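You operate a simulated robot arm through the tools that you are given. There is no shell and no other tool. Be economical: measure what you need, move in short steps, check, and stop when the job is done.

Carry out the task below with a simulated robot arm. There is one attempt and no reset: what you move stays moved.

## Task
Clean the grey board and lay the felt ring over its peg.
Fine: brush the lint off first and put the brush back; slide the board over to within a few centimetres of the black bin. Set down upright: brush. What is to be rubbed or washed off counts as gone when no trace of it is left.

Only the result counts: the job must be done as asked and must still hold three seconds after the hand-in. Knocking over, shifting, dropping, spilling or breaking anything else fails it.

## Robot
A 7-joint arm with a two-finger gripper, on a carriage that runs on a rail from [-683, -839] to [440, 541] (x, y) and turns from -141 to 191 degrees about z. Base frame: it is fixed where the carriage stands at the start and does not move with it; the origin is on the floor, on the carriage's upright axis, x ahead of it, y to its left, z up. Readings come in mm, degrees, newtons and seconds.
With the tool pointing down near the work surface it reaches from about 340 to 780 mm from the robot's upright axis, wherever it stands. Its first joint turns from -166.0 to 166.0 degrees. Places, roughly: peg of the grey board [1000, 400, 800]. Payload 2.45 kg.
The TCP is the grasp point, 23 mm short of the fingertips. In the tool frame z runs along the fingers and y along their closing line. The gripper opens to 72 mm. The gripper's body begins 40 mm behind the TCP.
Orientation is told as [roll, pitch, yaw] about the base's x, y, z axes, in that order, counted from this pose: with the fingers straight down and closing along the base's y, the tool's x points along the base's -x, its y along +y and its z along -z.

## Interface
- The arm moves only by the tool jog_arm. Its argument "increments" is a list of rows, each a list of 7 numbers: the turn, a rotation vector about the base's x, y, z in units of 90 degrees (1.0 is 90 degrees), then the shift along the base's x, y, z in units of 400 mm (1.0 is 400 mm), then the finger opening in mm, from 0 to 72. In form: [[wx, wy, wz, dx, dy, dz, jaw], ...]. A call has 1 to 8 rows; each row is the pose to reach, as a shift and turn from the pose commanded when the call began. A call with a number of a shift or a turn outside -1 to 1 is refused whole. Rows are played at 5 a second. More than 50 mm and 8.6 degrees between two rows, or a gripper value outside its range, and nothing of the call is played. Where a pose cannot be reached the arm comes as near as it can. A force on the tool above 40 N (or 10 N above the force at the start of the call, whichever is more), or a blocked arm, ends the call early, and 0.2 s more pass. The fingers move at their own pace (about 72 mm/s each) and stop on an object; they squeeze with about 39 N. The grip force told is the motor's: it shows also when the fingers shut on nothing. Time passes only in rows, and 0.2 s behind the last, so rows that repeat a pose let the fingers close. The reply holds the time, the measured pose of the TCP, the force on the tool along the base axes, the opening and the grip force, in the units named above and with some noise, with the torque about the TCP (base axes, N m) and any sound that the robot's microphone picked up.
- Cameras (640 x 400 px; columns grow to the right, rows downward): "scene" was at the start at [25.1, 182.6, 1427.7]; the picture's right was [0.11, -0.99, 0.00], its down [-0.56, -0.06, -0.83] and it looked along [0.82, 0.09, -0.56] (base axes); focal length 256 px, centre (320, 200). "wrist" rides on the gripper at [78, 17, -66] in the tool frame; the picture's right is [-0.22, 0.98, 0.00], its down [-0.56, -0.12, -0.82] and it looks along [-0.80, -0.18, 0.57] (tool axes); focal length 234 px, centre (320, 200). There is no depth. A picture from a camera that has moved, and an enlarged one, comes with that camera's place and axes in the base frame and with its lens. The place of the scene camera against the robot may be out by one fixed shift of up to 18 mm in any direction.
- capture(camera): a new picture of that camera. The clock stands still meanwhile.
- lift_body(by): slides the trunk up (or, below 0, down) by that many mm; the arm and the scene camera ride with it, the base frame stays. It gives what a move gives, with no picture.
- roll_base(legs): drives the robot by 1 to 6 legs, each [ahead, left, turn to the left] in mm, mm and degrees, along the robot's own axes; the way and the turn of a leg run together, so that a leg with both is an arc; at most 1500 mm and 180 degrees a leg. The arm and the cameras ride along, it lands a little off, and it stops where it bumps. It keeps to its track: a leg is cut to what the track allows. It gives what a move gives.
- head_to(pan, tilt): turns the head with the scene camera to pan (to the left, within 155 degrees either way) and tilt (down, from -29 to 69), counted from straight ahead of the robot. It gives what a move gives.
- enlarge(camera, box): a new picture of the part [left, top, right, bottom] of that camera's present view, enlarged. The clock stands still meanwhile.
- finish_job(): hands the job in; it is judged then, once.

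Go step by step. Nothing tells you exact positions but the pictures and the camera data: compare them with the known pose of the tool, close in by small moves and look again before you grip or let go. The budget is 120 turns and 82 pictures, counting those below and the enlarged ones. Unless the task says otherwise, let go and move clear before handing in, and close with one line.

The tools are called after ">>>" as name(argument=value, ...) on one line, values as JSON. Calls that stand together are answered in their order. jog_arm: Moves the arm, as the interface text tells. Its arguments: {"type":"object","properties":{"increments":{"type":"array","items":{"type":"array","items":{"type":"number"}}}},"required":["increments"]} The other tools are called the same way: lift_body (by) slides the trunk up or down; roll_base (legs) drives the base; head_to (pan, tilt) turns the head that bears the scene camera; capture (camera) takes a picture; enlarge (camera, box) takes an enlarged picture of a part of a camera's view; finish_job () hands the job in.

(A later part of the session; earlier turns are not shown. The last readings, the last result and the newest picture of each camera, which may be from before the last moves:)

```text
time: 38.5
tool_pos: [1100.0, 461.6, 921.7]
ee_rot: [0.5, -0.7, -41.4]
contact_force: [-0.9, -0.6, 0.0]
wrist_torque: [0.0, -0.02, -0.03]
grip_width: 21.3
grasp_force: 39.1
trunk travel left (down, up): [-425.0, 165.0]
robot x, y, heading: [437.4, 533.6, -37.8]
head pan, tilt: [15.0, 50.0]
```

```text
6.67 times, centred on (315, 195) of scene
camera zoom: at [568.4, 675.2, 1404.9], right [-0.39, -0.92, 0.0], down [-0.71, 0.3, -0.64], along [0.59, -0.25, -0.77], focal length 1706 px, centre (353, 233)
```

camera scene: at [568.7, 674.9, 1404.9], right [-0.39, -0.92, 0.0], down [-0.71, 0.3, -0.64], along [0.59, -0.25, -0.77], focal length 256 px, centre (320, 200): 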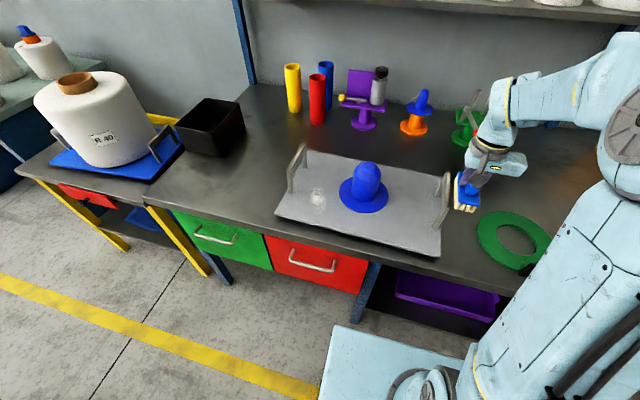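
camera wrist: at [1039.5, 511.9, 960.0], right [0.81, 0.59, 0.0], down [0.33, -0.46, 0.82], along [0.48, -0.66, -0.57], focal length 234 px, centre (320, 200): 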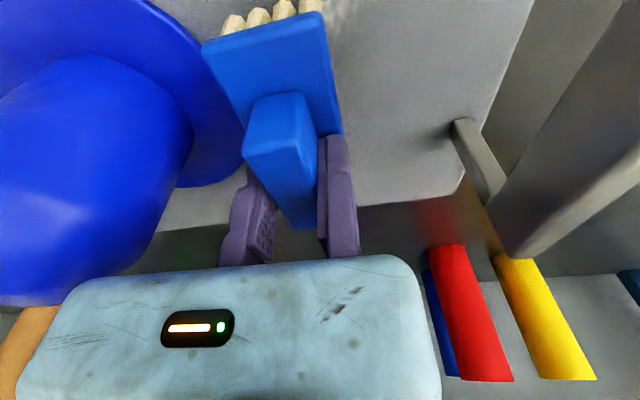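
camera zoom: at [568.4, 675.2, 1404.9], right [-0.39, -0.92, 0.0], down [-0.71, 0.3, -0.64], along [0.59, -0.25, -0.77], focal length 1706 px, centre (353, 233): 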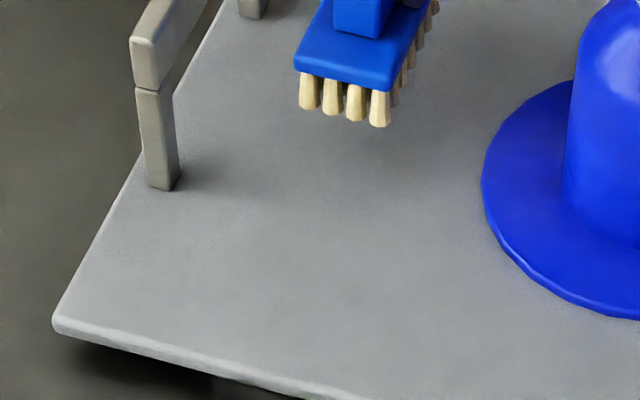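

No trace visible; for good measure one more stroke along the left half of the patch.

>>> jog_arm(increments=[[0, 0, 0, 0, 0, -0.05, 0], [0, 0, 0, 0, 0, -0.09, 0], [0, 0, 0, 0, 0, -0.101, 0], [0, 0, 0, -0.06, 0.047, -0.101, 0], [0, 0, 0, -0.12, 0.094, -0.101, 0], [0, 0, 0, -0.18, 0.141, -0.101, 0], [0, 0, 0, -0.24, 0.188, -0.1, 0], [0, 0, 0, -0.26, 0.205, -0.06, 0]])

>>> jog_arm(increments=[[0, 0, 0, 0, 0, 0.04, 0], [0, 0, 0, 0, 0, 0.1, 0], [0, 0, 0, 0, 0, 0.17, 0], [0, 0, 0, 0, 0, 0.24, 0], [0, 0, 0, 0, 0, 0.31, 0], [0, 0, 0, 0, 0, 0.36, 0]])

>>> enlarge(camera="scene", box=[270, 145, 350, 225])

```text
time: 40.3
tool_pos: [998.5, 543.0, 895.5]
ee_rot: [0.2, -0.6, -41.3]
contact_force: [-0.1, 0.3, 0.1]
wrist_torque: [0.02, 0.02, 0.0]
grip_width: 21.1
grasp_force: 39.4
trunk travel left (down, up): [-425.0, 165.0]
robot x, y, heading: [436.6, 532.8, -38.4]
head pan, tilt: [15.0, 50.0]
```

```text
time: 41.7
tool_pos: [998.5, 544.7, 1041.6]
ee_rot: [0.3, -0.8, -41.4]
contact_force: [-0.4, -0.1, -1.5]
wrist_torque: [0.01, -0.03, -0.03]
grip_width: 21.0
grasp_force: 38.8
trunk travel left (down, up): [-425.0, 165.0]
robot x, y, heading: [434.5, 533.9, -37.8]
head pan, tilt: [15.0, 50.0]
```

```text
5.00 times, centred on (310, 185) of scene
camera zoom: at [568.8, 674.9, 1404.9], right [-0.39, -0.92, 0.0], down [-0.71, 0.3, -0.64], along [0.59, -0.25, -0.77], focal length 1280 px, centre (370, 275)
```

zoom: 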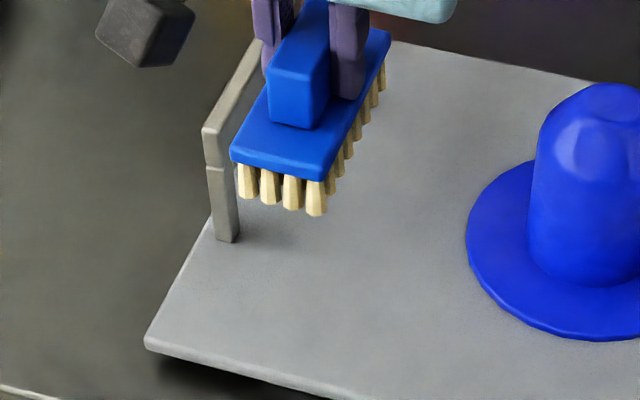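

Board is clean. Now bring the brush back: swing the arm right at height, then drive back.

>>> jog_arm(increments=[[0, 0, 0, -0.03, -0.05, 0, 0], [0, 0, 0, -0.09, -0.16, 0, 0], [0, 0, 0, -0.15, -0.265, 0, 0], [0, 0, 0, -0.21, -0.37, 0, 0], [0, 0, 0, -0.27, -0.475, 0, 0], [0, 0, 0, -0.33, -0.58, 0, 0], [0, 0, 0, -0.39, -0.69, 0, 0], [0, 0, 0, -0.44, -0.78, 0, 0]])

>>> roll_base(legs=[[0, -130, 0], [0, -130, 0], [0, -130, 0]])

>>> head_to(pan=0, tilt=55)

>>> capture(camera="scene")

```text
refused: row 2 steps farther than a row can; nothing moved
```

```text
time: 44.8
tool_pos: [756.4, 244.1, 1041.2]
ee_rot: [0.3, -0.8, -41.4]
contact_force: [-0.3, 0.1, -0.7]
wrist_torque: [0.02, 0.01, -0.01]
grip_width: 20.8
grasp_force: 38.7
trunk travel left (down, up): [-425.0, 165.0]
robot x, y, heading: [191.5, 234.1, -38.0]
head pan, tilt: [15.0, 50.0]
```

```text
time: 45.6
tool_pos: [755.6, 243.6, 1041.3]
ee_rot: [0.3, -0.8, -41.5]
contact_force: [-0.3, -0.5, -1.4]
wrist_torque: [0.01, 0.0, -0.03]
grip_width: 20.8
grasp_force: 39.2
trunk travel left (down, up): [-425.0, 165.0]
robot x, y, heading: [196.8, 235.5, -37.8]
head pan, tilt: [0.0, 55.0]
```

```text
41 pictures are left
camera scene: at [311.7, 361.1, 1398.4], right [-0.62, -0.79, 0.0], down [-0.65, 0.5, -0.57], along [0.45, -0.35, -0.82], focal length 256 px, centre (320, 200)
```

scene: 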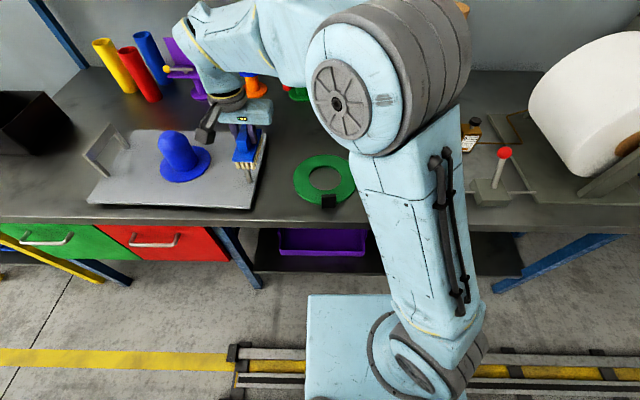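

The arm row was refused but the drive passed clear at height; nothing was touched. Now I swing the arm right to above the brush spot in legal steps.

>>> jog_arm(increments=[[0, 0, 0.004, -0.0559, -0.0997, 0, 0], [0, 0, 0.008, -0.1119, -0.1994, 0, 0], [0, 0, 0.012, -0.1678, -0.2991, 0, 0], [0, 0, 0.016, -0.2238, -0.3988, 0, 0], [0, 0, 0.02, -0.2797, -0.4985, 0, 0], [0, 0, 0.022, -0.3356, -0.5982, 0, 0], [0, 0, 0.024, -0.3916, -0.6979, 0, 0], [0, 0, 0.025, -0.4475, -0.7976, 0, 0]])

>>> jog_arm(increments=[[0, 0, 0, 0, 0, -0.06, 0], [0, 0, 0, 0, 0, -0.14, 0], [0, 0, 0, 0, 0, -0.22, 0], [0, 0, 0, 0, 0, -0.3, 0], [0, 0, 0, 0, 0, -0.38, 0]])

>>> capture(camera="wrist")

>>> enlarge(camera="scene", box=[350, 130, 430, 210])

```text
time: 47.4
tool_pos: [578.3, -75.7, 1041.3]
ee_rot: [0.2, -0.8, -39.3]
contact_force: [-0.1, 0.2, -1.7]
wrist_torque: [0.02, -0.02, 0.01]
grip_width: 21.1
grasp_force: 39.3
trunk travel left (down, up): [-425.0, 165.0]
robot x, y, heading: [194.2, 234.7, -37.9]
head pan, tilt: [0.0, 55.0]
```

```text
time: 48.6
tool_pos: [577.5, -73.7, 887.2]
ee_rot: [0.3, -0.7, -39.3]
contact_force: [-0.9, -0.4, -0.9]
wrist_torque: [0.02, 0.02, 0.02]
grip_width: 21.0
grasp_force: 39.0
trunk travel left (down, up): [-425.0, 165.0]
robot x, y, heading: [194.7, 234.0, -38.2]
head pan, tilt: [0.0, 55.0]
```

```text
40 pictures are left
camera wrist: at [528.0, -10.7, 950.7], right [0.79, 0.62, 0.01], down [0.34, -0.45, 0.83], along [0.52, -0.65, -0.56], focal length 234 px, centre (320, 200)
```

wrist: 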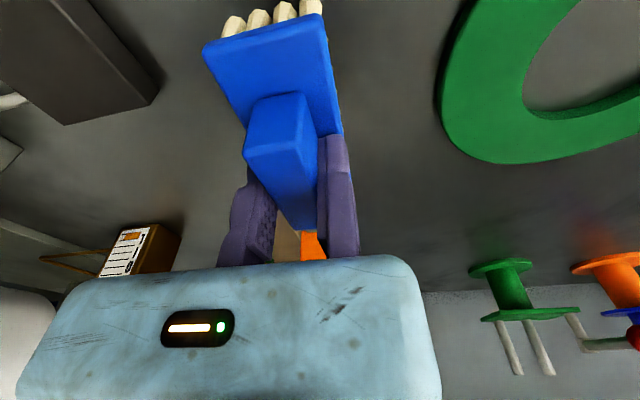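

```text
5.00 times, centred on (390, 170) of scene
camera zoom: at [311.3, 361.2, 1398.4], right [-0.62, -0.79, 0.0], down [-0.64, 0.51, -0.57], along [0.45, -0.35, -0.82], focal length 1280 px, centre (-30, 350)
```

zoom: 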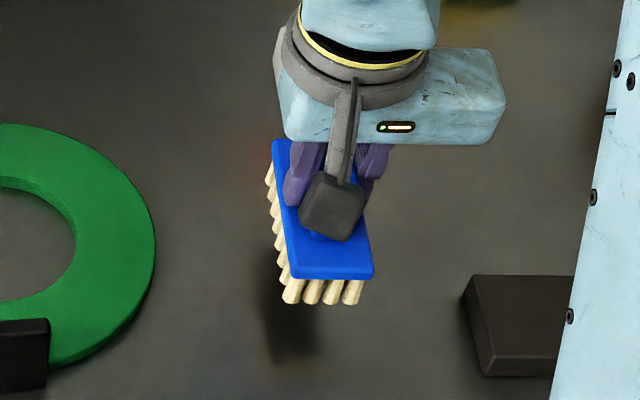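

The brush is above its spot. Lowering gently to contact.

>>> jog_arm(increments=[[-0.003, 0.008, 0, -0.005, -0.007, -0.04, 0], [-0.003, 0.008, 0, -0.005, -0.007, -0.065, 0], [-0.003, 0.008, 0, -0.005, -0.007, -0.073, 0], [-0.003, 0.008, 0, -0.005, -0.007, -0.077, 0], [-0.003, 0.008, 0, -0.005, -0.007, -0.079, 0]])

```text
time: 49.8
tool_pos: [574.4, -77.9, 857.9]
ee_rot: [-0.3, -0.4, -39.1]
contact_force: [0.3, 0.1, 0.2]
wrist_torque: [-0.02, 0.02, 0.02]
grip_width: 21.2
grasp_force: 38.7
trunk travel left (down, up): [-425.0, 165.0]
robot x, y, heading: [191.4, 231.5, -38.0]
head pan, tilt: [0.0, 55.0]
```

>>> jog_arm(increments=[[0, 0, 0, 0, 0, -0.0025, 0], [0, 0, 0, 0, 0, -0.005, 0], [0, 0, 0, 0, 0, -0.0075, 0], [0, 0, 0, 0, 0, -0.0095, 0]])

```text
time: 50.8
tool_pos: [575.2, -77.7, 855.8]
ee_rot: [-0.3, -0.7, -39.3]
contact_force: [-0.5, -1.7, 17.6]
wrist_torque: [-0.47, -0.67, -0.09]
grip_width: 20.8
grasp_force: 39.4
trunk travel left (down, up): [-425.0, 165.0]
robot x, y, heading: [188.9, 235.4, -38.1]
head pan, tilt: [0.0, 55.0]
```

Contact at z 856. I'll ease off, open, step the fixed finger away and rise.

>>> jog_arm(increments=[[0, 0, 0, 0, 0, 0.0035, 0], [0, 0, 0, 0, 0, 0.0035, 25], [0, 0, 0, 0, 0, 0.0035, 40], [0, 0, 0, 0.0065, 0.0075, 0.005, 50], [0, 0, 0, 0.0095, 0.0115, 0.02, 55], [0, 0, 0, 0.0095, 0.0115, 0.06, 55], [0, 0, 0, 0.0095, 0.0115, 0.14, 55], [0, 0, 0, 0.0095, 0.0115, 0.24, 55]])

>>> enlarge(camera="scene", box=[280, 130, 440, 230])

>>> capture(camera="wrist")

```text
time: 52.6
tool_pos: [575.8, -74.9, 946.2]
ee_rot: [-0.4, -0.5, -39.2]
contact_force: [0.8, -0.5, -0.3]
wrist_torque: [0.01, -0.02, 0.02]
grip_width: 54.8
grasp_force: 0.2
trunk travel left (down, up): [-425.0, 165.0]
robot x, y, heading: [192.9, 234.3, -37.8]
head pan, tilt: [0.0, 55.0]
```

```text
4.00 times, centred on (360, 180) of scene
camera zoom: at [311.8, 360.8, 1398.3], right [-0.62, -0.79, 0.0], down [-0.65, 0.51, -0.57], along [0.45, -0.35, -0.82], focal length 1024 px, centre (160, 280)
```

zoom: 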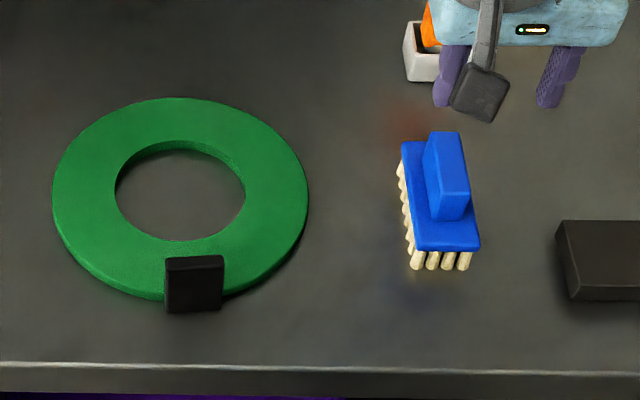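

```text
37 pictures are left
camera wrist: at [526.0, -11.0, 1010.1], right [0.79, 0.62, 0.0], down [0.35, -0.44, 0.82], along [0.51, -0.65, -0.57], focal length 234 px, centre (320, 200)
```

wrist: 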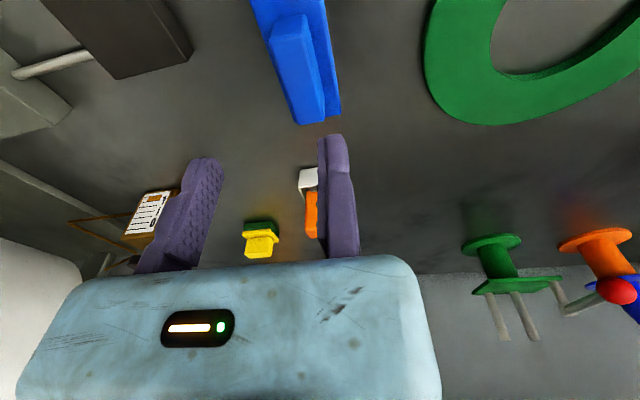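

The brush is back, standing upright. Next I drive to the board and slide it by gripping its right handle (the bar runs front-to-back, so the current tool yaw suits); the gap to the bin is roughly 300 mm.

>>> jog_arm(increments=[[0.004, 0.005, 0, 0, 0, 0.05, 60], [0.004, 0.005, 0, 0, 0, 0.15, 60], [0.004, 0.005, 0, 0, 0, 0.2, 60]])

>>> roll_base(legs=[[0, 400, 0]])

>>> head_to(pan=25, tilt=50)

>>> capture(camera="scene")

>>> capture(camera="wrist")

```text
time: 53.4
tool_pos: [576.2, -74.1, 1028.7]
ee_rot: [-0.3, 0.1, -39.1]
contact_force: [-0.7, 0.3, 0.0]
wrist_torque: [0.01, 0.01, 0.02]
grip_width: 60.3
grasp_force: 0.1
trunk travel left (down, up): [-425.0, 165.0]
robot x, y, heading: [189.3, 236.6, -38.2]
head pan, tilt: [0.0, 55.0]
```

```text
time: 55.9
tool_pos: [820.9, 226.9, 1027.9]
ee_rot: [-0.4, 0.2, -39.6]
contact_force: [-0.2, 0.0, -0.5]
wrist_torque: [0.02, 0.0, -0.02]
grip_width: 60.4
grasp_force: 0.1
trunk travel left (down, up): [-425.0, 165.0]
robot x, y, heading: [438.6, 541.6, -38.5]
head pan, tilt: [0.0, 55.0]
```

```text
time: 56.8
tool_pos: [821.1, 226.5, 1028.5]
ee_rot: [-0.3, 0.2, -39.6]
contact_force: [0.1, 0.5, -0.2]
wrist_torque: [0.0, 0.0, 0.04]
grip_width: 60.2
grasp_force: 0.0
trunk travel left (down, up): [-425.0, 165.0]
robot x, y, heading: [435.4, 535.4, -38.5]
head pan, tilt: [25.0, 50.0]
```

```text
36 pictures are left
camera scene: at [578.6, 691.3, 1404.9], right [-0.23, -0.97, 0.0], down [-0.74, 0.18, -0.64], along [0.62, -0.15, -0.77], focal length 256 px, centre (320, 200)
```

scene: 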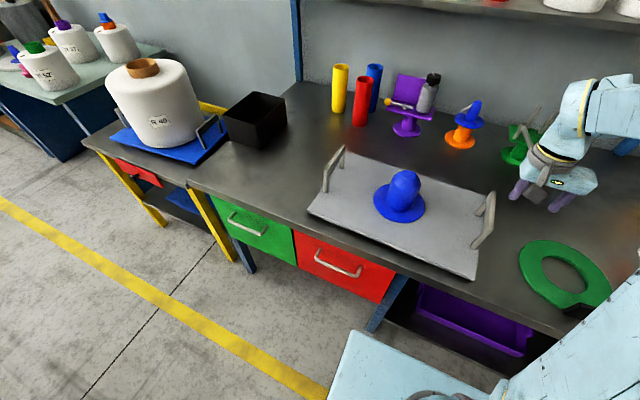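

```text
35 pictures are left
camera wrist: at [773.4, 290.1, 1092.3], right [0.79, 0.61, -0.01], down [0.36, -0.45, 0.82], along [0.5, -0.65, -0.57], focal length 234 px, centre (320, 200)
```

wrist: 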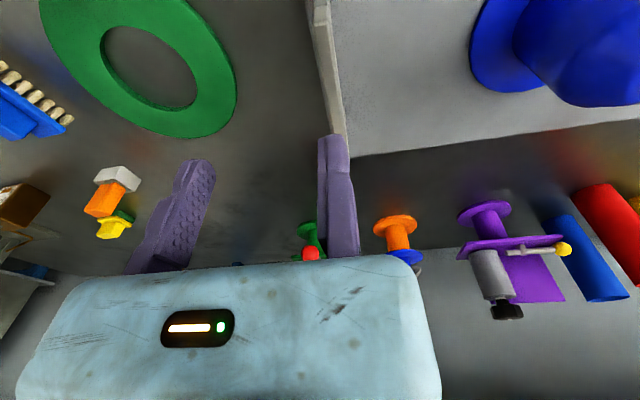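

>>> enlarge(camera="wrist", box=[260, 0, 420, 170])

>>> enlarge(camera="scene", box=[200, 80, 520, 290])

```text
2.35 times, centred on (340, 85) of wrist
camera zoom: at [773.4, 290.1, 1092.3], right [0.79, 0.61, -0.01], down [0.36, -0.45, 0.82], along [0.5, -0.65, -0.57], focal length 551 px, centre (273, 471)
```

zoom: 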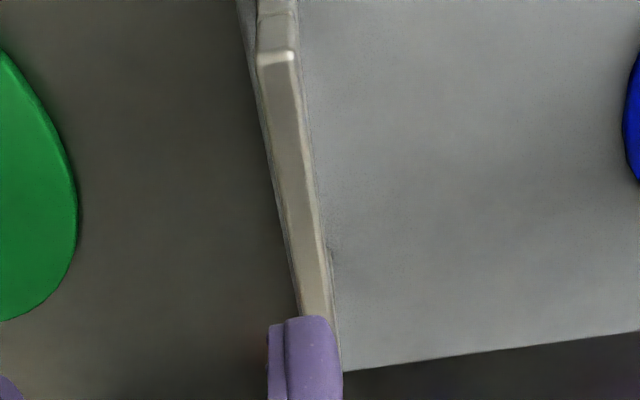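

```text
1.90 times, centred on (360, 185) of scene
camera zoom: at [578.6, 691.3, 1404.9], right [-0.23, -0.97, 0.0], down [-0.74, 0.18, -0.64], along [0.62, -0.15, -0.77], focal length 488 px, centre (244, 229)
```

zoom: 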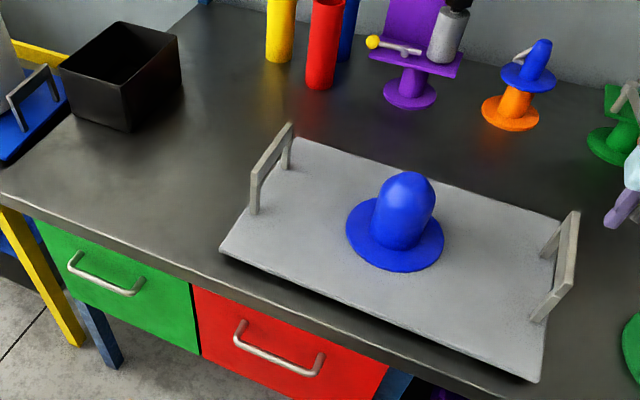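

The right handle bar is about 10 mm thick, centred roughly 41 mm ahead of the tool and nearly under the fixed finger. I'll shift so the bar lies just inside the fixed finger and come down partway to look.

>>> jog_arm(increments=[[0.002, 0, -0.007, 0.05, -0.017, -0.05, 60], [0.004, 0, -0.013, 0.1045, -0.0345, -0.1, 60], [0.004, 0, -0.013, 0.1045, -0.0345, -0.14, 60]])

>>> capture(camera="wrist")

>>> head_to(pan=5, tilt=50)

>>> enlarge(camera="scene", box=[340, 100, 480, 230])

```text
time: 57.6
tool_pos: [863.4, 212.5, 969.7]
ee_rot: [0.0, 0.4, -40.8]
contact_force: [-0.6, 0.0, -0.2]
wrist_torque: [0.01, -0.06, 0.01]
grip_width: 60.2
grasp_force: 0.0
trunk travel left (down, up): [-425.0, 165.0]
robot x, y, heading: [439.3, 536.9, -38.6]
head pan, tilt: [25.0, 50.0]
```

```text
32 pictures are left
camera wrist: at [816.7, 276.5, 1035.9], right [0.8, 0.6, 0.0], down [0.35, -0.46, 0.82], along [0.49, -0.66, -0.58], focal length 234 px, centre (320, 200)
```

wrist: 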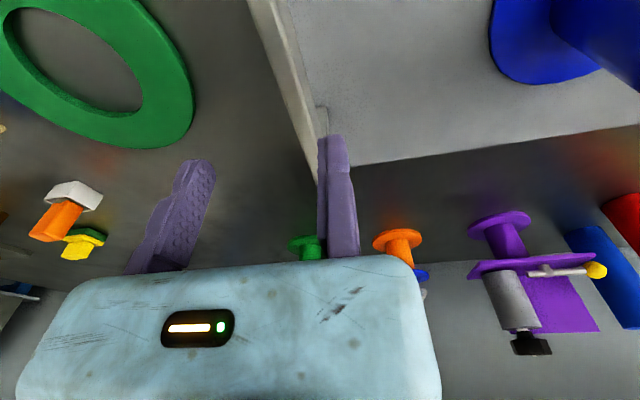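

```text
time: 58.5
tool_pos: [863.5, 213.3, 973.2]
ee_rot: [0.0, 0.4, -40.8]
contact_force: [0.2, -0.2, 0.1]
wrist_torque: [-0.03, 0.01, 0.01]
grip_width: 60.0
grasp_force: 0.0
trunk travel left (down, up): [-425.0, 165.0]
robot x, y, heading: [439.9, 536.3, -38.7]
head pan, tilt: [5.0, 50.0]
```

```text
3.08 times, centred on (410, 165) of scene
camera zoom: at [568.0, 666.8, 1404.9], right [-0.55, -0.83, 0.0], down [-0.64, 0.42, -0.64], along [0.54, -0.35, -0.77], focal length 788 px, centre (43, 308)
```

zoom: 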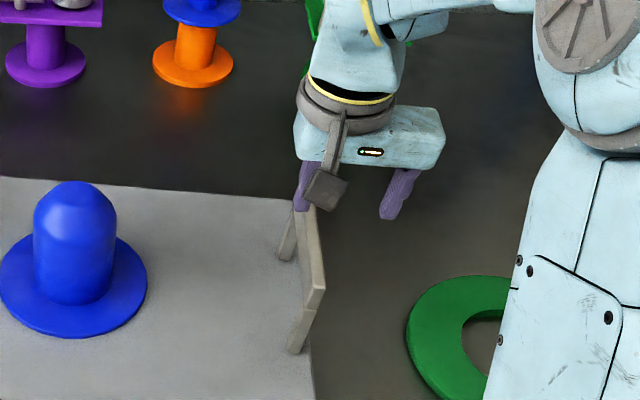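

The board is square with the tool yaw; the bar sits about 16 mm inside the fixed finger. Nudge 5 mm right and descend so the fingers straddle the bar.

>>> jog_arm(increments=[[0, 0, 0, -0.008, -0.0098, -0.05, 60], [0, 0, 0, -0.008, -0.0098, -0.1, 60], [0, 0, 0, -0.008, -0.0098, -0.15, 60], [0, 0, 0, -0.008, -0.0098, -0.185, 60]])

>>> capture(camera="wrist")

>>> enlarge(camera="scene", box=[370, 110, 450, 230])

```text
time: 59.5
tool_pos: [861.7, 209.4, 897.3]
ee_rot: [0.0, 0.4, -40.9]
contact_force: [0.1, 0.6, 0.1]
wrist_torque: [-0.02, 0.0, 0.01]
grip_width: 60.1
grasp_force: 0.0
trunk travel left (down, up): [-425.0, 165.0]
robot x, y, heading: [436.7, 539.7, -38.7]
head pan, tilt: [5.0, 50.0]
```

```text
30 pictures are left
camera wrist: at [813.8, 272.7, 961.8], right [0.8, 0.6, 0.0], down [0.35, -0.46, 0.82], along [0.49, -0.66, -0.58], focal length 234 px, centre (320, 200)
```

wrist: 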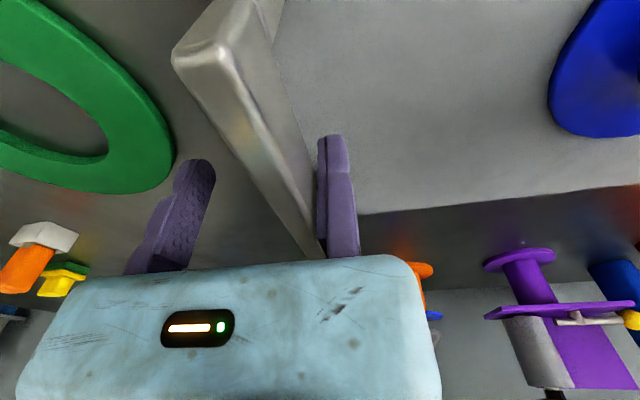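

```text
3.33 times, centred on (410, 170) of scene
camera zoom: at [567.8, 666.9, 1404.9], right [-0.55, -0.83, 0.0], down [-0.64, 0.42, -0.64], along [0.54, -0.35, -0.77], focal length 853 px, centre (20, 300)
```

zoom: 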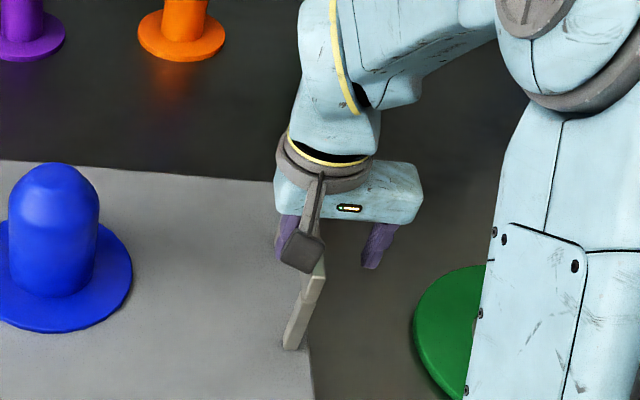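

The bar is between the fingers near the tool centre. Closing on it.

>>> jog_arm(increments=[[0, 0, 0, 0, 0, 0, 40], [0, 0, 0, 0, 0, 0, 20], [0, 0, 0, 0, 0, 0, 0], [0, 0, 0, 0, 0, 0, 0], [0, 0, 0, 0, 0, 0, 0]])

>>> jog_arm(increments=[[0, 0, 0, 0.0164, 0.0189, 0, 0], [0, 0, 0, 0.0409, 0.0472, 0, 0], [0, 0, 0, 0.0655, 0.0756, 0, 0], [0, 0, 0, 0.0982, 0.1134, 0, 0]])

```text
time: 60.6
tool_pos: [860.9, 208.9, 898.1]
ee_rot: [0.0, 0.4, -40.8]
contact_force: [-1.3, -1.0, -0.5]
wrist_torque: [-0.08, -0.22, 0.04]
grip_width: 11.8
grasp_force: 38.3
trunk travel left (down, up): [-425.0, 165.0]
robot x, y, heading: [437.1, 537.3, -38.6]
head pan, tilt: [5.0, 50.0]
```

```text
time: 61.6
tool_pos: [902.6, 254.7, 896.8]
ee_rot: [0.0, 0.5, -40.7]
contact_force: [1.1, 1.6, 0.0]
wrist_torque: [0.02, 0.06, 0.01]
grip_width: 12.0
grasp_force: 38.5
trunk travel left (down, up): [-425.0, 165.0]
robot x, y, heading: [441.5, 536.4, -38.4]
head pan, tilt: [5.0, 50.0]
```

The board slides easily. Continuing another 130 mm, then measuring the gap.

>>> jog_arm(increments=[[0, 0, 0, 0.0164, 0.0189, 0, 0], [0, 0, 0, 0.0491, 0.0567, 0, 0], [0, 0, 0, 0.0818, 0.0945, 0, 0], [0, 0, 0, 0.1146, 0.1323, 0, 0], [0, 0, 0, 0.1473, 0.1701, 0, 0], [0, 0, 0, 0.18, 0.2079, 0, 0], [0, 0, 0, 0.2128, 0.2457, 0, 0]])

>>> head_to(pan=30, tilt=45)

>>> capture(camera="scene")

>>> enlarge(camera="scene", box=[220, 80, 460, 240])

```text
time: 63.2
tool_pos: [985.4, 355.7, 898.6]
ee_rot: [-0.1, 0.5, -40.8]
contact_force: [1.4, -0.2, 0.4]
wrist_torque: [-0.38, -0.38, -0.03]
grip_width: 11.8
grasp_force: 38.3
trunk travel left (down, up): [-425.0, 165.0]
robot x, y, heading: [436.5, 539.9, -38.6]
head pan, tilt: [5.0, 50.0]
```

```text
time: 64.1
tool_pos: [986.5, 355.4, 898.1]
ee_rot: [-0.1, 0.4, -40.8]
contact_force: [1.6, 1.0, -0.4]
wrist_torque: [-0.4, -0.17, -0.02]
grip_width: 11.6
grasp_force: 38.6
trunk travel left (down, up): [-425.0, 165.0]
robot x, y, heading: [436.3, 539.6, -38.6]
head pan, tilt: [30.0, 45.0]
```

```text
28 pictures are left
camera scene: at [584.4, 697.2, 1411.7], right [-0.15, -0.99, 0.0], down [-0.7, 0.1, -0.71], along [0.7, -0.1, -0.71], focal length 256 px, centre (320, 200)
```

scene: 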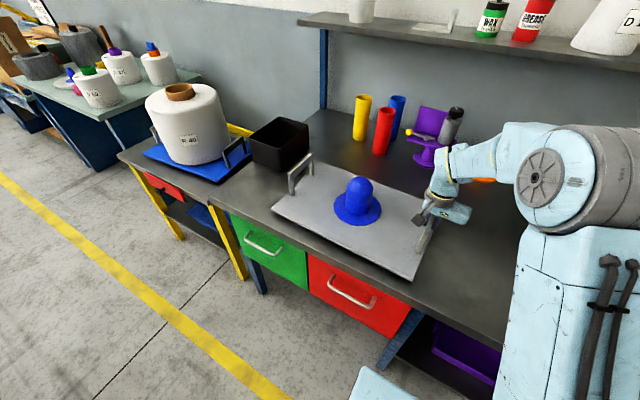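

```text
2.50 times, centred on (340, 160) of scene
camera zoom: at [584.4, 697.2, 1411.7], right [-0.15, -0.99, 0.0], down [-0.7, 0.1, -0.71], along [0.7, -0.1, -0.71], focal length 640 px, centre (270, 300)
```

zoom: 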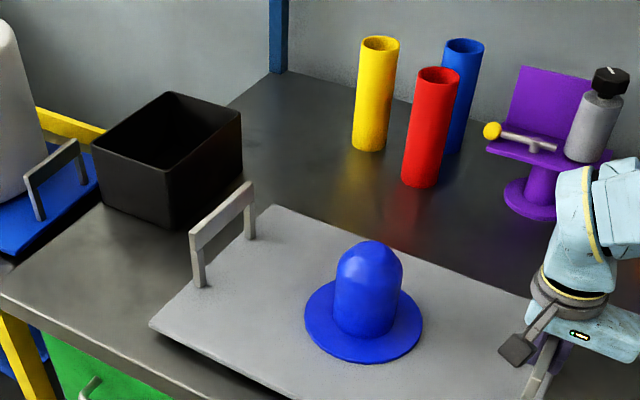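

The remaining gap computes to about 110 mm. I'll slide 65 mm more and re-measure.

>>> jog_arm(increments=[[0, 0, 0, 0.0164, 0.0189, 0, 0], [0, 0, 0, 0.0491, 0.0567, 0, 0], [0, 0, 0, 0.08, 0.0925, 0, 0], [0, 0, 0, 0.1064, 0.1229, 0, 0]])

>>> enlarge(camera="scene", box=[220, 100, 380, 220])

```text
time: 65.1
tool_pos: [1026.8, 401.8, 899.0]
ee_rot: [-0.1, 0.4, -40.8]
contact_force: [0.4, -0.4, 0.2]
wrist_torque: [-0.62, -0.15, 0.09]
grip_width: 11.4
grasp_force: 39.0
trunk travel left (down, up): [-425.0, 165.0]
robot x, y, heading: [439.5, 538.5, -38.5]
head pan, tilt: [30.0, 45.0]
```

```text
3.33 times, centred on (300, 160) of scene
camera zoom: at [584.4, 697.3, 1411.7], right [-0.15, -0.99, 0.0], down [-0.7, 0.1, -0.71], along [0.7, -0.1, -0.71], focal length 853 px, centre (387, 333)
```

zoom: 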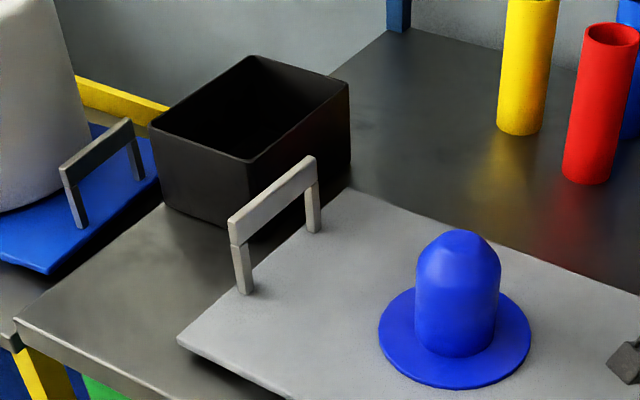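

Gap now about 46 mm. 20 mm more should leave about 25 mm.

>>> jog_arm(increments=[[0, 0, 0, 0.0115, 0.0132, 0, 0], [0, 0, 0, 0.0245, 0.0284, 0, 0], [0, 0, 0, 0.0327, 0.0378, 0, 0], [0, 0, 0, 0.0327, 0.0378, 0, 0]])

>>> enlarge(camera="scene", box=[250, 110, 370, 200])

```text
time: 66.1
tool_pos: [1041.9, 417.5, 897.1]
ee_rot: [-0.1, 0.4, -40.7]
contact_force: [-0.8, -0.2, -0.9]
wrist_torque: [-0.2, 0.08, -0.04]
grip_width: 11.8
grasp_force: 38.6
trunk travel left (down, up): [-425.0, 165.0]
robot x, y, heading: [439.0, 537.2, -38.3]
head pan, tilt: [30.0, 45.0]
```

```text
4.44 times, centred on (310, 155) of scene
camera zoom: at [584.3, 697.2, 1411.8], right [-0.15, -0.99, 0.0], down [-0.7, 0.1, -0.71], along [0.7, -0.1, -0.71], focal length 1138 px, centre (364, 400)
```

zoom: 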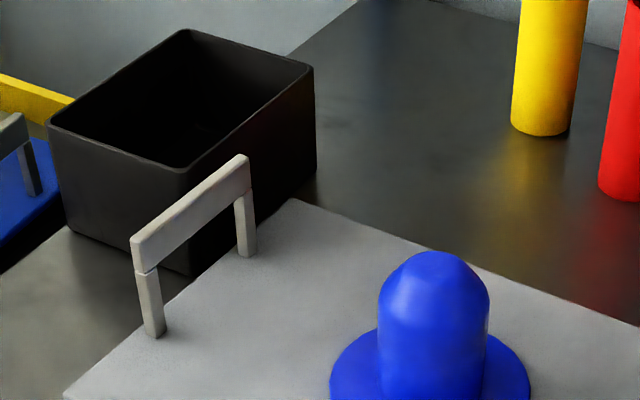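

Gap is about 33 mm; 10 mm more, then release the handle and rise.

>>> jog_arm(increments=[[0, 0, 0, 0.008, 0.0095, 0, 0], [0, 0, 0, 0.0164, 0.0189, 0, 0], [0, 0, 0, 0.0164, 0.0189, 0, 0]])

>>> jog_arm(increments=[[0, 0, 0, 0, 0, 0, 20], [0, 0, 0, 0, 0, 0, 35], [0, 0, 0, 0.005, 0.006, 0, 50], [0, 0, 0, 0.006, 0.007, 0.06, 50], [0, 0, 0, 0.006, 0.007, 0.15, 50], [0, 0, 0, 0.006, 0.007, 0.26, 50], [0, 0, 0, 0.006, 0.007, 0.36, 50]])

>>> enlarge(camera="scene", box=[240, 100, 440, 240])

```text
time: 66.9
tool_pos: [1048.8, 424.4, 898.0]
ee_rot: [0.1, 0.4, -40.7]
contact_force: [-0.6, 0.1, 0.3]
wrist_torque: [0.06, 0.44, 0.02]
grip_width: 11.6
grasp_force: 38.9
trunk travel left (down, up): [-425.0, 165.0]
robot x, y, heading: [440.8, 537.4, -38.7]
head pan, tilt: [30.0, 45.0]
```

```text
time: 68.5
tool_pos: [1053.4, 427.5, 1041.6]
ee_rot: [-0.2, 0.4, -40.8]
contact_force: [0.0, 0.8, 0.3]
wrist_torque: [0.01, 0.03, -0.02]
grip_width: 49.9
grasp_force: 0.0
trunk travel left (down, up): [-425.0, 165.0]
robot x, y, heading: [437.4, 537.9, -38.9]
head pan, tilt: [30.0, 45.0]
```

```text
2.86 times, centred on (340, 170) of scene
camera zoom: at [584.2, 697.2, 1411.7], right [-0.15, -0.99, 0.0], down [-0.7, 0.1, -0.71], along [0.7, -0.1, -0.71], focal length 731 px, centre (263, 286)
```

zoom: 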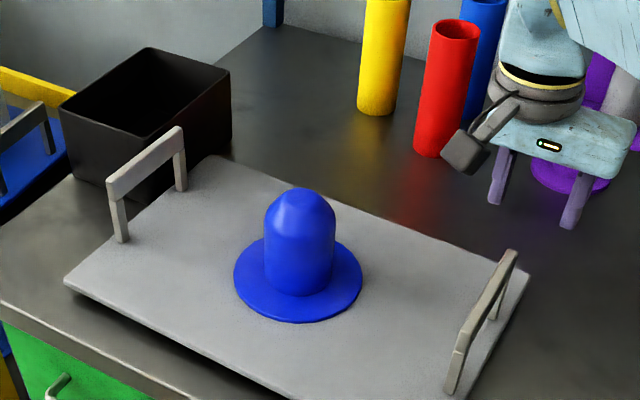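

The board is in place, about 23 mm from the bin. Now I swing over to the felt ring and look at its black tab.

>>> jog_arm(increments=[[0, 0, 0, -0.08, -0.064, 0, 60], [0, 0, 0, -0.16, -0.128, 0, 60], [0, 0, 0, -0.24, -0.192, 0, 60], [0, 0, 0, -0.32, -0.256, 0, 60], [0, 0, 0, -0.4, -0.32, 0, 60], [0, 0, 0, -0.48, -0.384, 0, 60], [0, 0, 0, -0.56, -0.448, 0, 60], [0, 0, 0, -0.64, -0.512, 0, 60]])

>>> jog_arm(increments=[[0, 0, 0, -0.08, -0.064, 0, 60], [0, 0, 0, -0.16, -0.128, 0, 60], [0, 0, 0, -0.24, -0.192, 0, 60], [0, 0, 0, -0.32, -0.256, -0.05, 60], [0, 0, 0, -0.38, -0.304, -0.1, 60]])

>>> capture(camera="wrist")

>>> head_to(pan=-30, tilt=55)

>>> capture(camera="scene")

```text
time: 70.3
tool_pos: [790.4, 224.4, 1039.5]
ee_rot: [-0.1, 0.4, -40.8]
contact_force: [0.8, -0.4, 0.0]
wrist_torque: [-0.03, 0.01, 0.0]
grip_width: 60.1
grasp_force: 0.1
trunk travel left (down, up): [-425.0, 165.0]
robot x, y, heading: [436.9, 538.0, -38.5]
head pan, tilt: [30.0, 45.0]
```

```text
time: 71.5
tool_pos: [642.8, 101.9, 1001.8]
ee_rot: [0.0, 0.5, -40.9]
contact_force: [0.5, 0.3, 0.4]
wrist_torque: [0.01, -0.01, -0.04]
grip_width: 59.9
grasp_force: 0.1
trunk travel left (down, up): [-425.0, 165.0]
robot x, y, heading: [438.6, 538.9, -38.7]
head pan, tilt: [30.0, 45.0]
```

```text
23 pictures are left
camera wrist: at [596.2, 165.0, 1066.2], right [0.8, 0.6, 0.0], down [0.35, -0.46, 0.82], along [0.49, -0.66, -0.58], focal length 234 px, centre (320, 200)
```

wrist: 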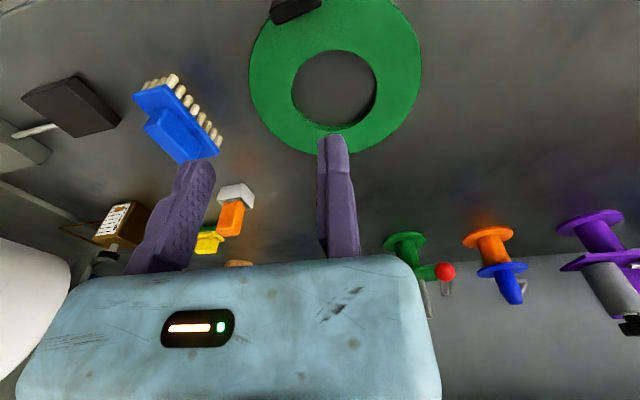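

```text
time: 72.8
tool_pos: [643.5, 102.4, 1002.2]
ee_rot: [0.0, 0.4, -40.8]
contact_force: [-0.2, 0.3, -0.5]
wrist_torque: [0.0, 0.01, 0.01]
grip_width: 60.0
grasp_force: 0.1
trunk travel left (down, up): [-425.0, 165.0]
robot x, y, heading: [439.3, 539.2, -38.5]
head pan, tilt: [-30.0, 55.0]
```

```text
22 pictures are left
camera scene: at [530.2, 642.2, 1398.4], right [-0.93, -0.37, 0.0], down [-0.3, 0.76, -0.57], along [0.21, -0.53, -0.82], focal length 256 px, centre (320, 200)
```

scene: 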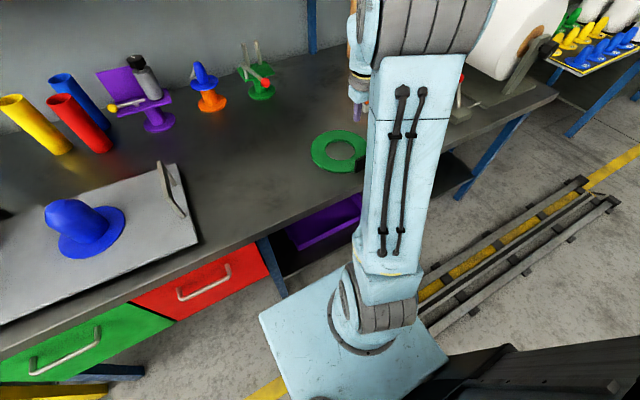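

I see the ring with its hole centre at about (694, 58). I'll pull back 60 mm and lower to inspect the tab.

>>> jog_arm(increments=[[0, 0, 0, -0.06, 0.05, -0.05, 60], [0, 0, 0, -0.1135, 0.098, -0.11, 60]])

>>> enlarge(camera="wrist", box=[180, 0, 500, 200])

```text
time: 73.4
tool_pos: [596.5, 139.2, 957.3]
ee_rot: [0.1, 0.5, -40.7]
contact_force: [0.2, 0.1, -0.7]
wrist_torque: [0.0, 0.01, -0.03]
grip_width: 59.9
grasp_force: 0.1
trunk travel left (down, up): [-425.0, 165.0]
robot x, y, heading: [438.6, 536.0, -38.2]
head pan, tilt: [-30.0, 55.0]
```

```text
2.00 times, centred on (340, 100) of wrist
camera zoom: at [549.1, 203.2, 1020.4], right [0.8, 0.6, 0.0], down [0.35, -0.46, 0.82], along [0.49, -0.66, -0.58], focal length 468 px, centre (280, 400)
```

zoom: 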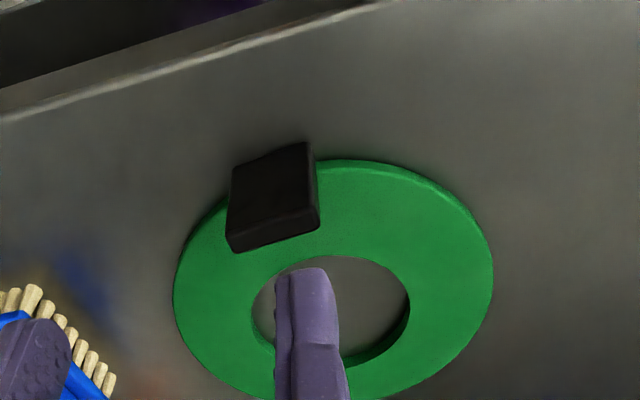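

The tab is an upright plate (about 36 wide, 46 tall, 8 thick, top near z 855) whose thin direction is radial. I'll turn the tool about 83° clockwise so the fixed finger goes on the ring's inner side, keeping the body away from the peg later.

>>> jog_arm(increments=[[0, 0, -0.092, 0.01, -0.01, 0, 60], [0, 0, -0.184, 0.02, -0.02, 0, 60], [0, 0, -0.276, 0.03, -0.03, 0, 60], [0, 0, -0.368, 0.04, -0.04, 0, 60], [0, 0, -0.46, 0.05, -0.05, 0, 60], [0, 0, -0.552, 0.06, -0.06, 0, 60], [0, 0, -0.644, 0.0655, -0.08, 0, 60], [0, 0, -0.736, 0.0655, -0.092, 0, 60]])

>>> jog_arm(increments=[[0, 0, -0.092, 0, 0, 0, 50], [0, 0, -0.184, 0, 0, 0, 50], [0, 0, -0.188, 0, 0, 0, 50]])

>>> capture(camera="wrist")

```text
time: 75.2
tool_pos: [622.1, 103.4, 957.1]
ee_rot: [-0.1, 0.4, -107.2]
contact_force: [0.5, -0.5, 0.0]
wrist_torque: [0.01, 0.01, 0.0]
grip_width: 60.1
grasp_force: 0.0
trunk travel left (down, up): [-425.0, 165.0]
robot x, y, heading: [440.0, 539.4, -38.4]
head pan, tilt: [-30.0, 55.0]
```

```text
time: 76.0
tool_pos: [620.3, 103.6, 958.9]
ee_rot: [-0.1, 0.4, -124.0]
contact_force: [0.0, -0.3, 0.7]
wrist_torque: [-0.01, 0.02, -0.01]
grip_width: 50.2
grasp_force: 0.0
trunk travel left (down, up): [-425.0, 165.0]
robot x, y, heading: [436.5, 536.8, -38.5]
head pan, tilt: [-30.0, 55.0]
```

```text
20 pictures are left
camera wrist: at [679.2, 158.0, 1022.4], right [0.69, -0.73, 0.0], down [-0.42, -0.4, 0.82], along [-0.59, -0.56, -0.58], focal length 234 px, centre (320, 200)
```

wrist: 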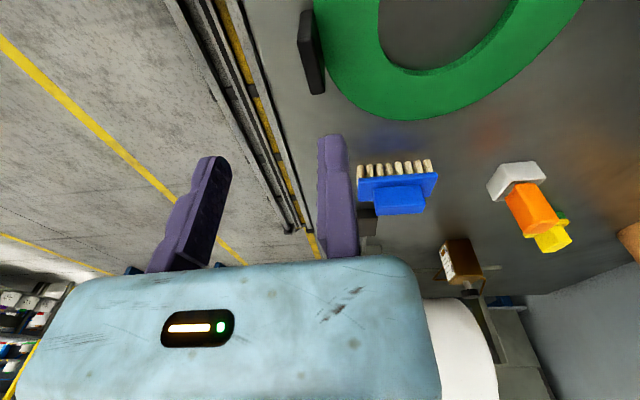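

>>> enlarge(camera="wrist", box=[260, 0, 380, 120])

```text
3.33 times, centred on (320, 60) of wrist
camera zoom: at [679.2, 158.0, 1022.4], right [0.69, -0.73, 0.0], down [-0.42, -0.4, 0.82], along [-0.59, -0.56, -0.58], focal length 781 px, centre (320, 667)
```

zoom: 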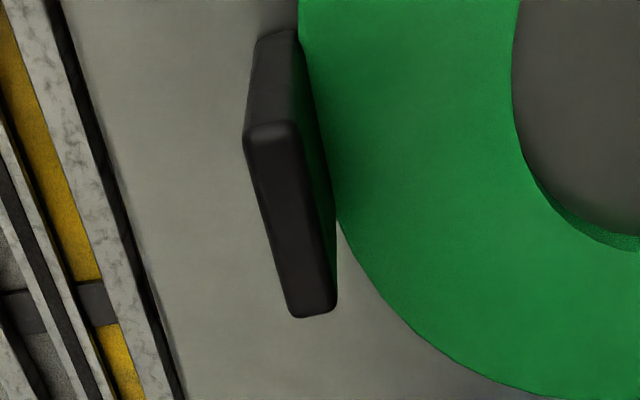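

Yaw matches the tab precisely and it is centred; I need 4 mm more clearance on the fixed side. Then descend to z≈843 and grip.

>>> jog_arm(increments=[[0, 0, 0, 0.0083, -0.0056, -0.05, 50], [0, 0, 0, 0.0083, -0.0056, -0.13, 50], [0, 0, 0, 0.0083, -0.0056, -0.21, 50], [0, 0, 0, 0.0083, -0.0056, -0.27, 50], [0, 0, 0, 0.0083, -0.0056, -0.288, 50]])

>>> capture(camera="wrist")

```text
time: 77.2
tool_pos: [625.0, 101.9, 843.1]
ee_rot: [0.0, 0.4, -124.1]
contact_force: [0.2, 0.1, 0.1]
wrist_torque: [0.03, 0.0, 0.0]
grip_width: 50.1
grasp_force: 0.1
trunk travel left (down, up): [-425.0, 165.0]
robot x, y, heading: [441.9, 535.8, -38.5]
head pan, tilt: [-30.0, 55.0]
```

```text
18 pictures are left
camera wrist: at [682.3, 156.2, 907.7], right [0.69, -0.73, 0.0], down [-0.42, -0.4, 0.82], along [-0.59, -0.56, -0.58], focal length 234 px, centre (320, 200)
```

wrist: 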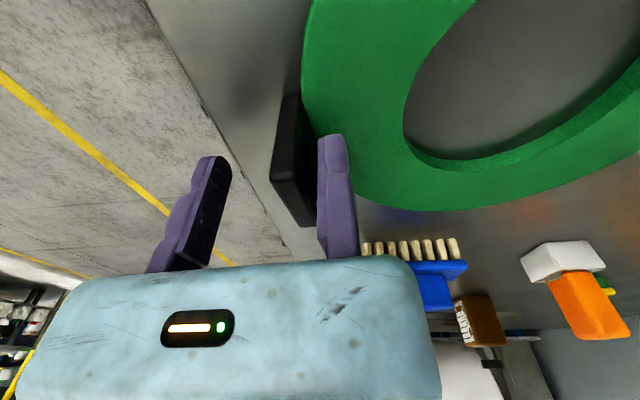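

Tab is between the fingers, 34 mm overlap. Closing and lifting slowly.

>>> jog_arm(increments=[[0, 0, 0, 0, 0, 0, 30], [0, 0, 0, 0, 0, 0, 15], [0, 0, 0, 0, 0, 0, 0], [0, 0, 0, 0, 0, 0, 0], [0, 0, 0, 0, 0, 0, 0], [0, 0, 0, 0, 0, 0.005, 0], [0, 0, 0, 0, 0, 0.015, 0], [0, 0, 0, 0, 0, 0.025, 0]])

>>> capture(camera="wrist")

```text
time: 79.0
tool_pos: [625.4, 102.9, 853.6]
ee_rot: [-0.1, 0.5, -124.0]
contact_force: [-0.5, -0.3, -0.6]
wrist_torque: [0.04, -0.01, -0.02]
grip_width: 10.7
grasp_force: 37.4
trunk travel left (down, up): [-425.0, 165.0]
robot x, y, heading: [438.3, 536.5, -38.4]
head pan, tilt: [-30.0, 55.0]
```

```text
17 pictures are left
camera wrist: at [683.0, 156.6, 918.2], right [0.69, -0.73, 0.0], down [-0.42, -0.4, 0.82], along [-0.59, -0.56, -0.58], focal length 234 px, centre (320, 200)
```

wrist: 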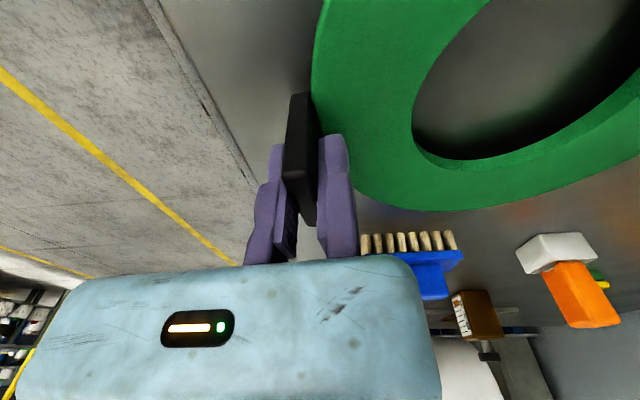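

Ring is held and hanging level. Lifting to travel height.

>>> jog_arm(increments=[[0, 0, 0, 0, 0, 0.03, 0], [0, 0, 0, 0, 0, 0.09, 0], [0, 0, 0, 0, 0, 0.15, 0], [0, 0, 0, 0, 0, 0.21, 0], [0, 0, 0, 0, 0, 0.27, 0], [0, 0, 0, 0, 0, 0.34, 0], [0, 0, 0, 0, 0, 0.41, 0], [0, 0, 0, 0, 0, 0.47, 0]])

>>> head_to(pan=25, tilt=45)

```text
time: 80.8
tool_pos: [626.4, 102.9, 1041.7]
ee_rot: [-0.1, 0.5, -123.9]
contact_force: [-0.2, 0.4, -1.9]
wrist_torque: [0.0, 0.06, -0.04]
grip_width: 10.8
grasp_force: 38.0
trunk travel left (down, up): [-425.0, 165.0]
robot x, y, heading: [439.3, 537.1, -38.5]
head pan, tilt: [-30.0, 55.0]
```

```text
time: 82.1
tool_pos: [625.8, 101.9, 1039.9]
ee_rot: [0.0, 0.5, -124.1]
contact_force: [0.0, -0.1, -0.4]
wrist_torque: [0.0, 0.02, 0.02]
grip_width: 10.7
grasp_force: 38.0
trunk travel left (down, up): [-425.0, 165.0]
robot x, y, heading: [440.4, 537.7, -38.5]
head pan, tilt: [25.0, 45.0]
```

Carrying the ring over to the peg (around (1174, 578)); the tool should end near (1100, 628).

>>> jog_arm(increments=[[0, 0, 0, 0.0741, 0.0822, 0, 0], [0, 0, 0, 0.1482, 0.1644, 0, 0], [0, 0, 0, 0.2222, 0.2466, 0, 0], [0, 0, 0, 0.2963, 0.3288, 0, 0], [0, 0, 0, 0.3703, 0.4109, 0, 0], [0, 0, 0, 0.4444, 0.4931, 0, 0], [0, 0, 0, 0.5184, 0.5753, 0, 0], [0, 0, 0, 0.5925, 0.6575, 0, 0]])

>>> jog_arm(increments=[[0, 0, 0, 0.0741, 0.0822, 0, 0], [0, 0, 0, 0.1482, 0.1644, 0, 0], [0, 0, 0, 0.2222, 0.2466, 0, 0], [0, 0, 0, 0.2963, 0.3288, 0, 0], [0, 0, 0, 0.3703, 0.4109, 0, 0], [0, 0, 0, 0.4444, 0.4931, 0, 0], [0, 0, 0, 0.5184, 0.5753, 0, 0], [0, 0, 0, 0.5925, 0.6575, 0, 0]])

>>> enlarge(camera="scene", box=[240, 80, 480, 240])

>>> capture(camera="wrist")

```text
time: 83.9
tool_pos: [860.6, 365.6, 1041.7]
ee_rot: [0.0, 0.4, -124.0]
contact_force: [0.1, 0.0, -0.9]
wrist_torque: [0.02, 0.0, 0.01]
grip_width: 10.6
grasp_force: 37.4
trunk travel left (down, up): [-425.0, 165.0]
robot x, y, heading: [439.0, 542.1, -38.3]
head pan, tilt: [25.0, 45.0]
```

```text
time: 85.7
tool_pos: [1100.3, 627.1, 1040.6]
ee_rot: [-0.1, 0.4, -124.1]
contact_force: [0.0, -0.5, -0.4]
wrist_torque: [0.03, 0.04, 0.03]
grip_width: 11.0
grasp_force: 38.3
trunk travel left (down, up): [-425.0, 165.0]
robot x, y, heading: [439.6, 540.2, -38.6]
head pan, tilt: [25.0, 45.0]
```

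```text
2.50 times, centred on (360, 160) of scene
camera zoom: at [582.7, 690.3, 1411.8], right [-0.23, -0.97, 0.0], down [-0.69, 0.16, -0.71], along [0.69, -0.16, -0.71], focal length 640 px, centre (220, 300)
```

zoom: 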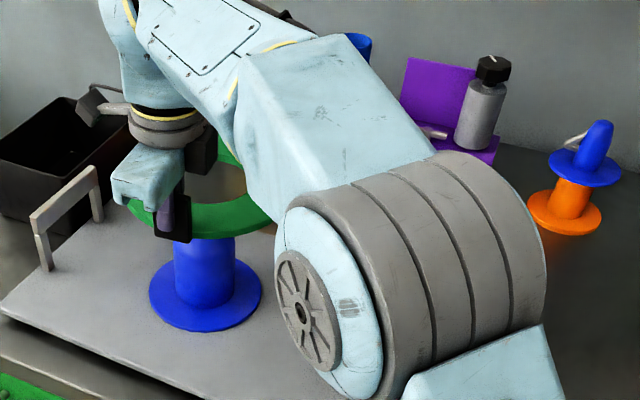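

```text
15 pictures are left
camera wrist: at [1157.4, 681.6, 1106.1], right [0.69, -0.73, 0.0], down [-0.42, -0.4, 0.82], along [-0.59, -0.56, -0.58], focal length 234 px, centre (320, 200)
```

wrist: 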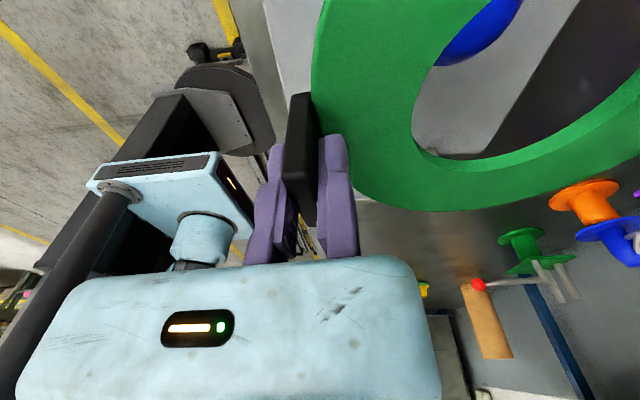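

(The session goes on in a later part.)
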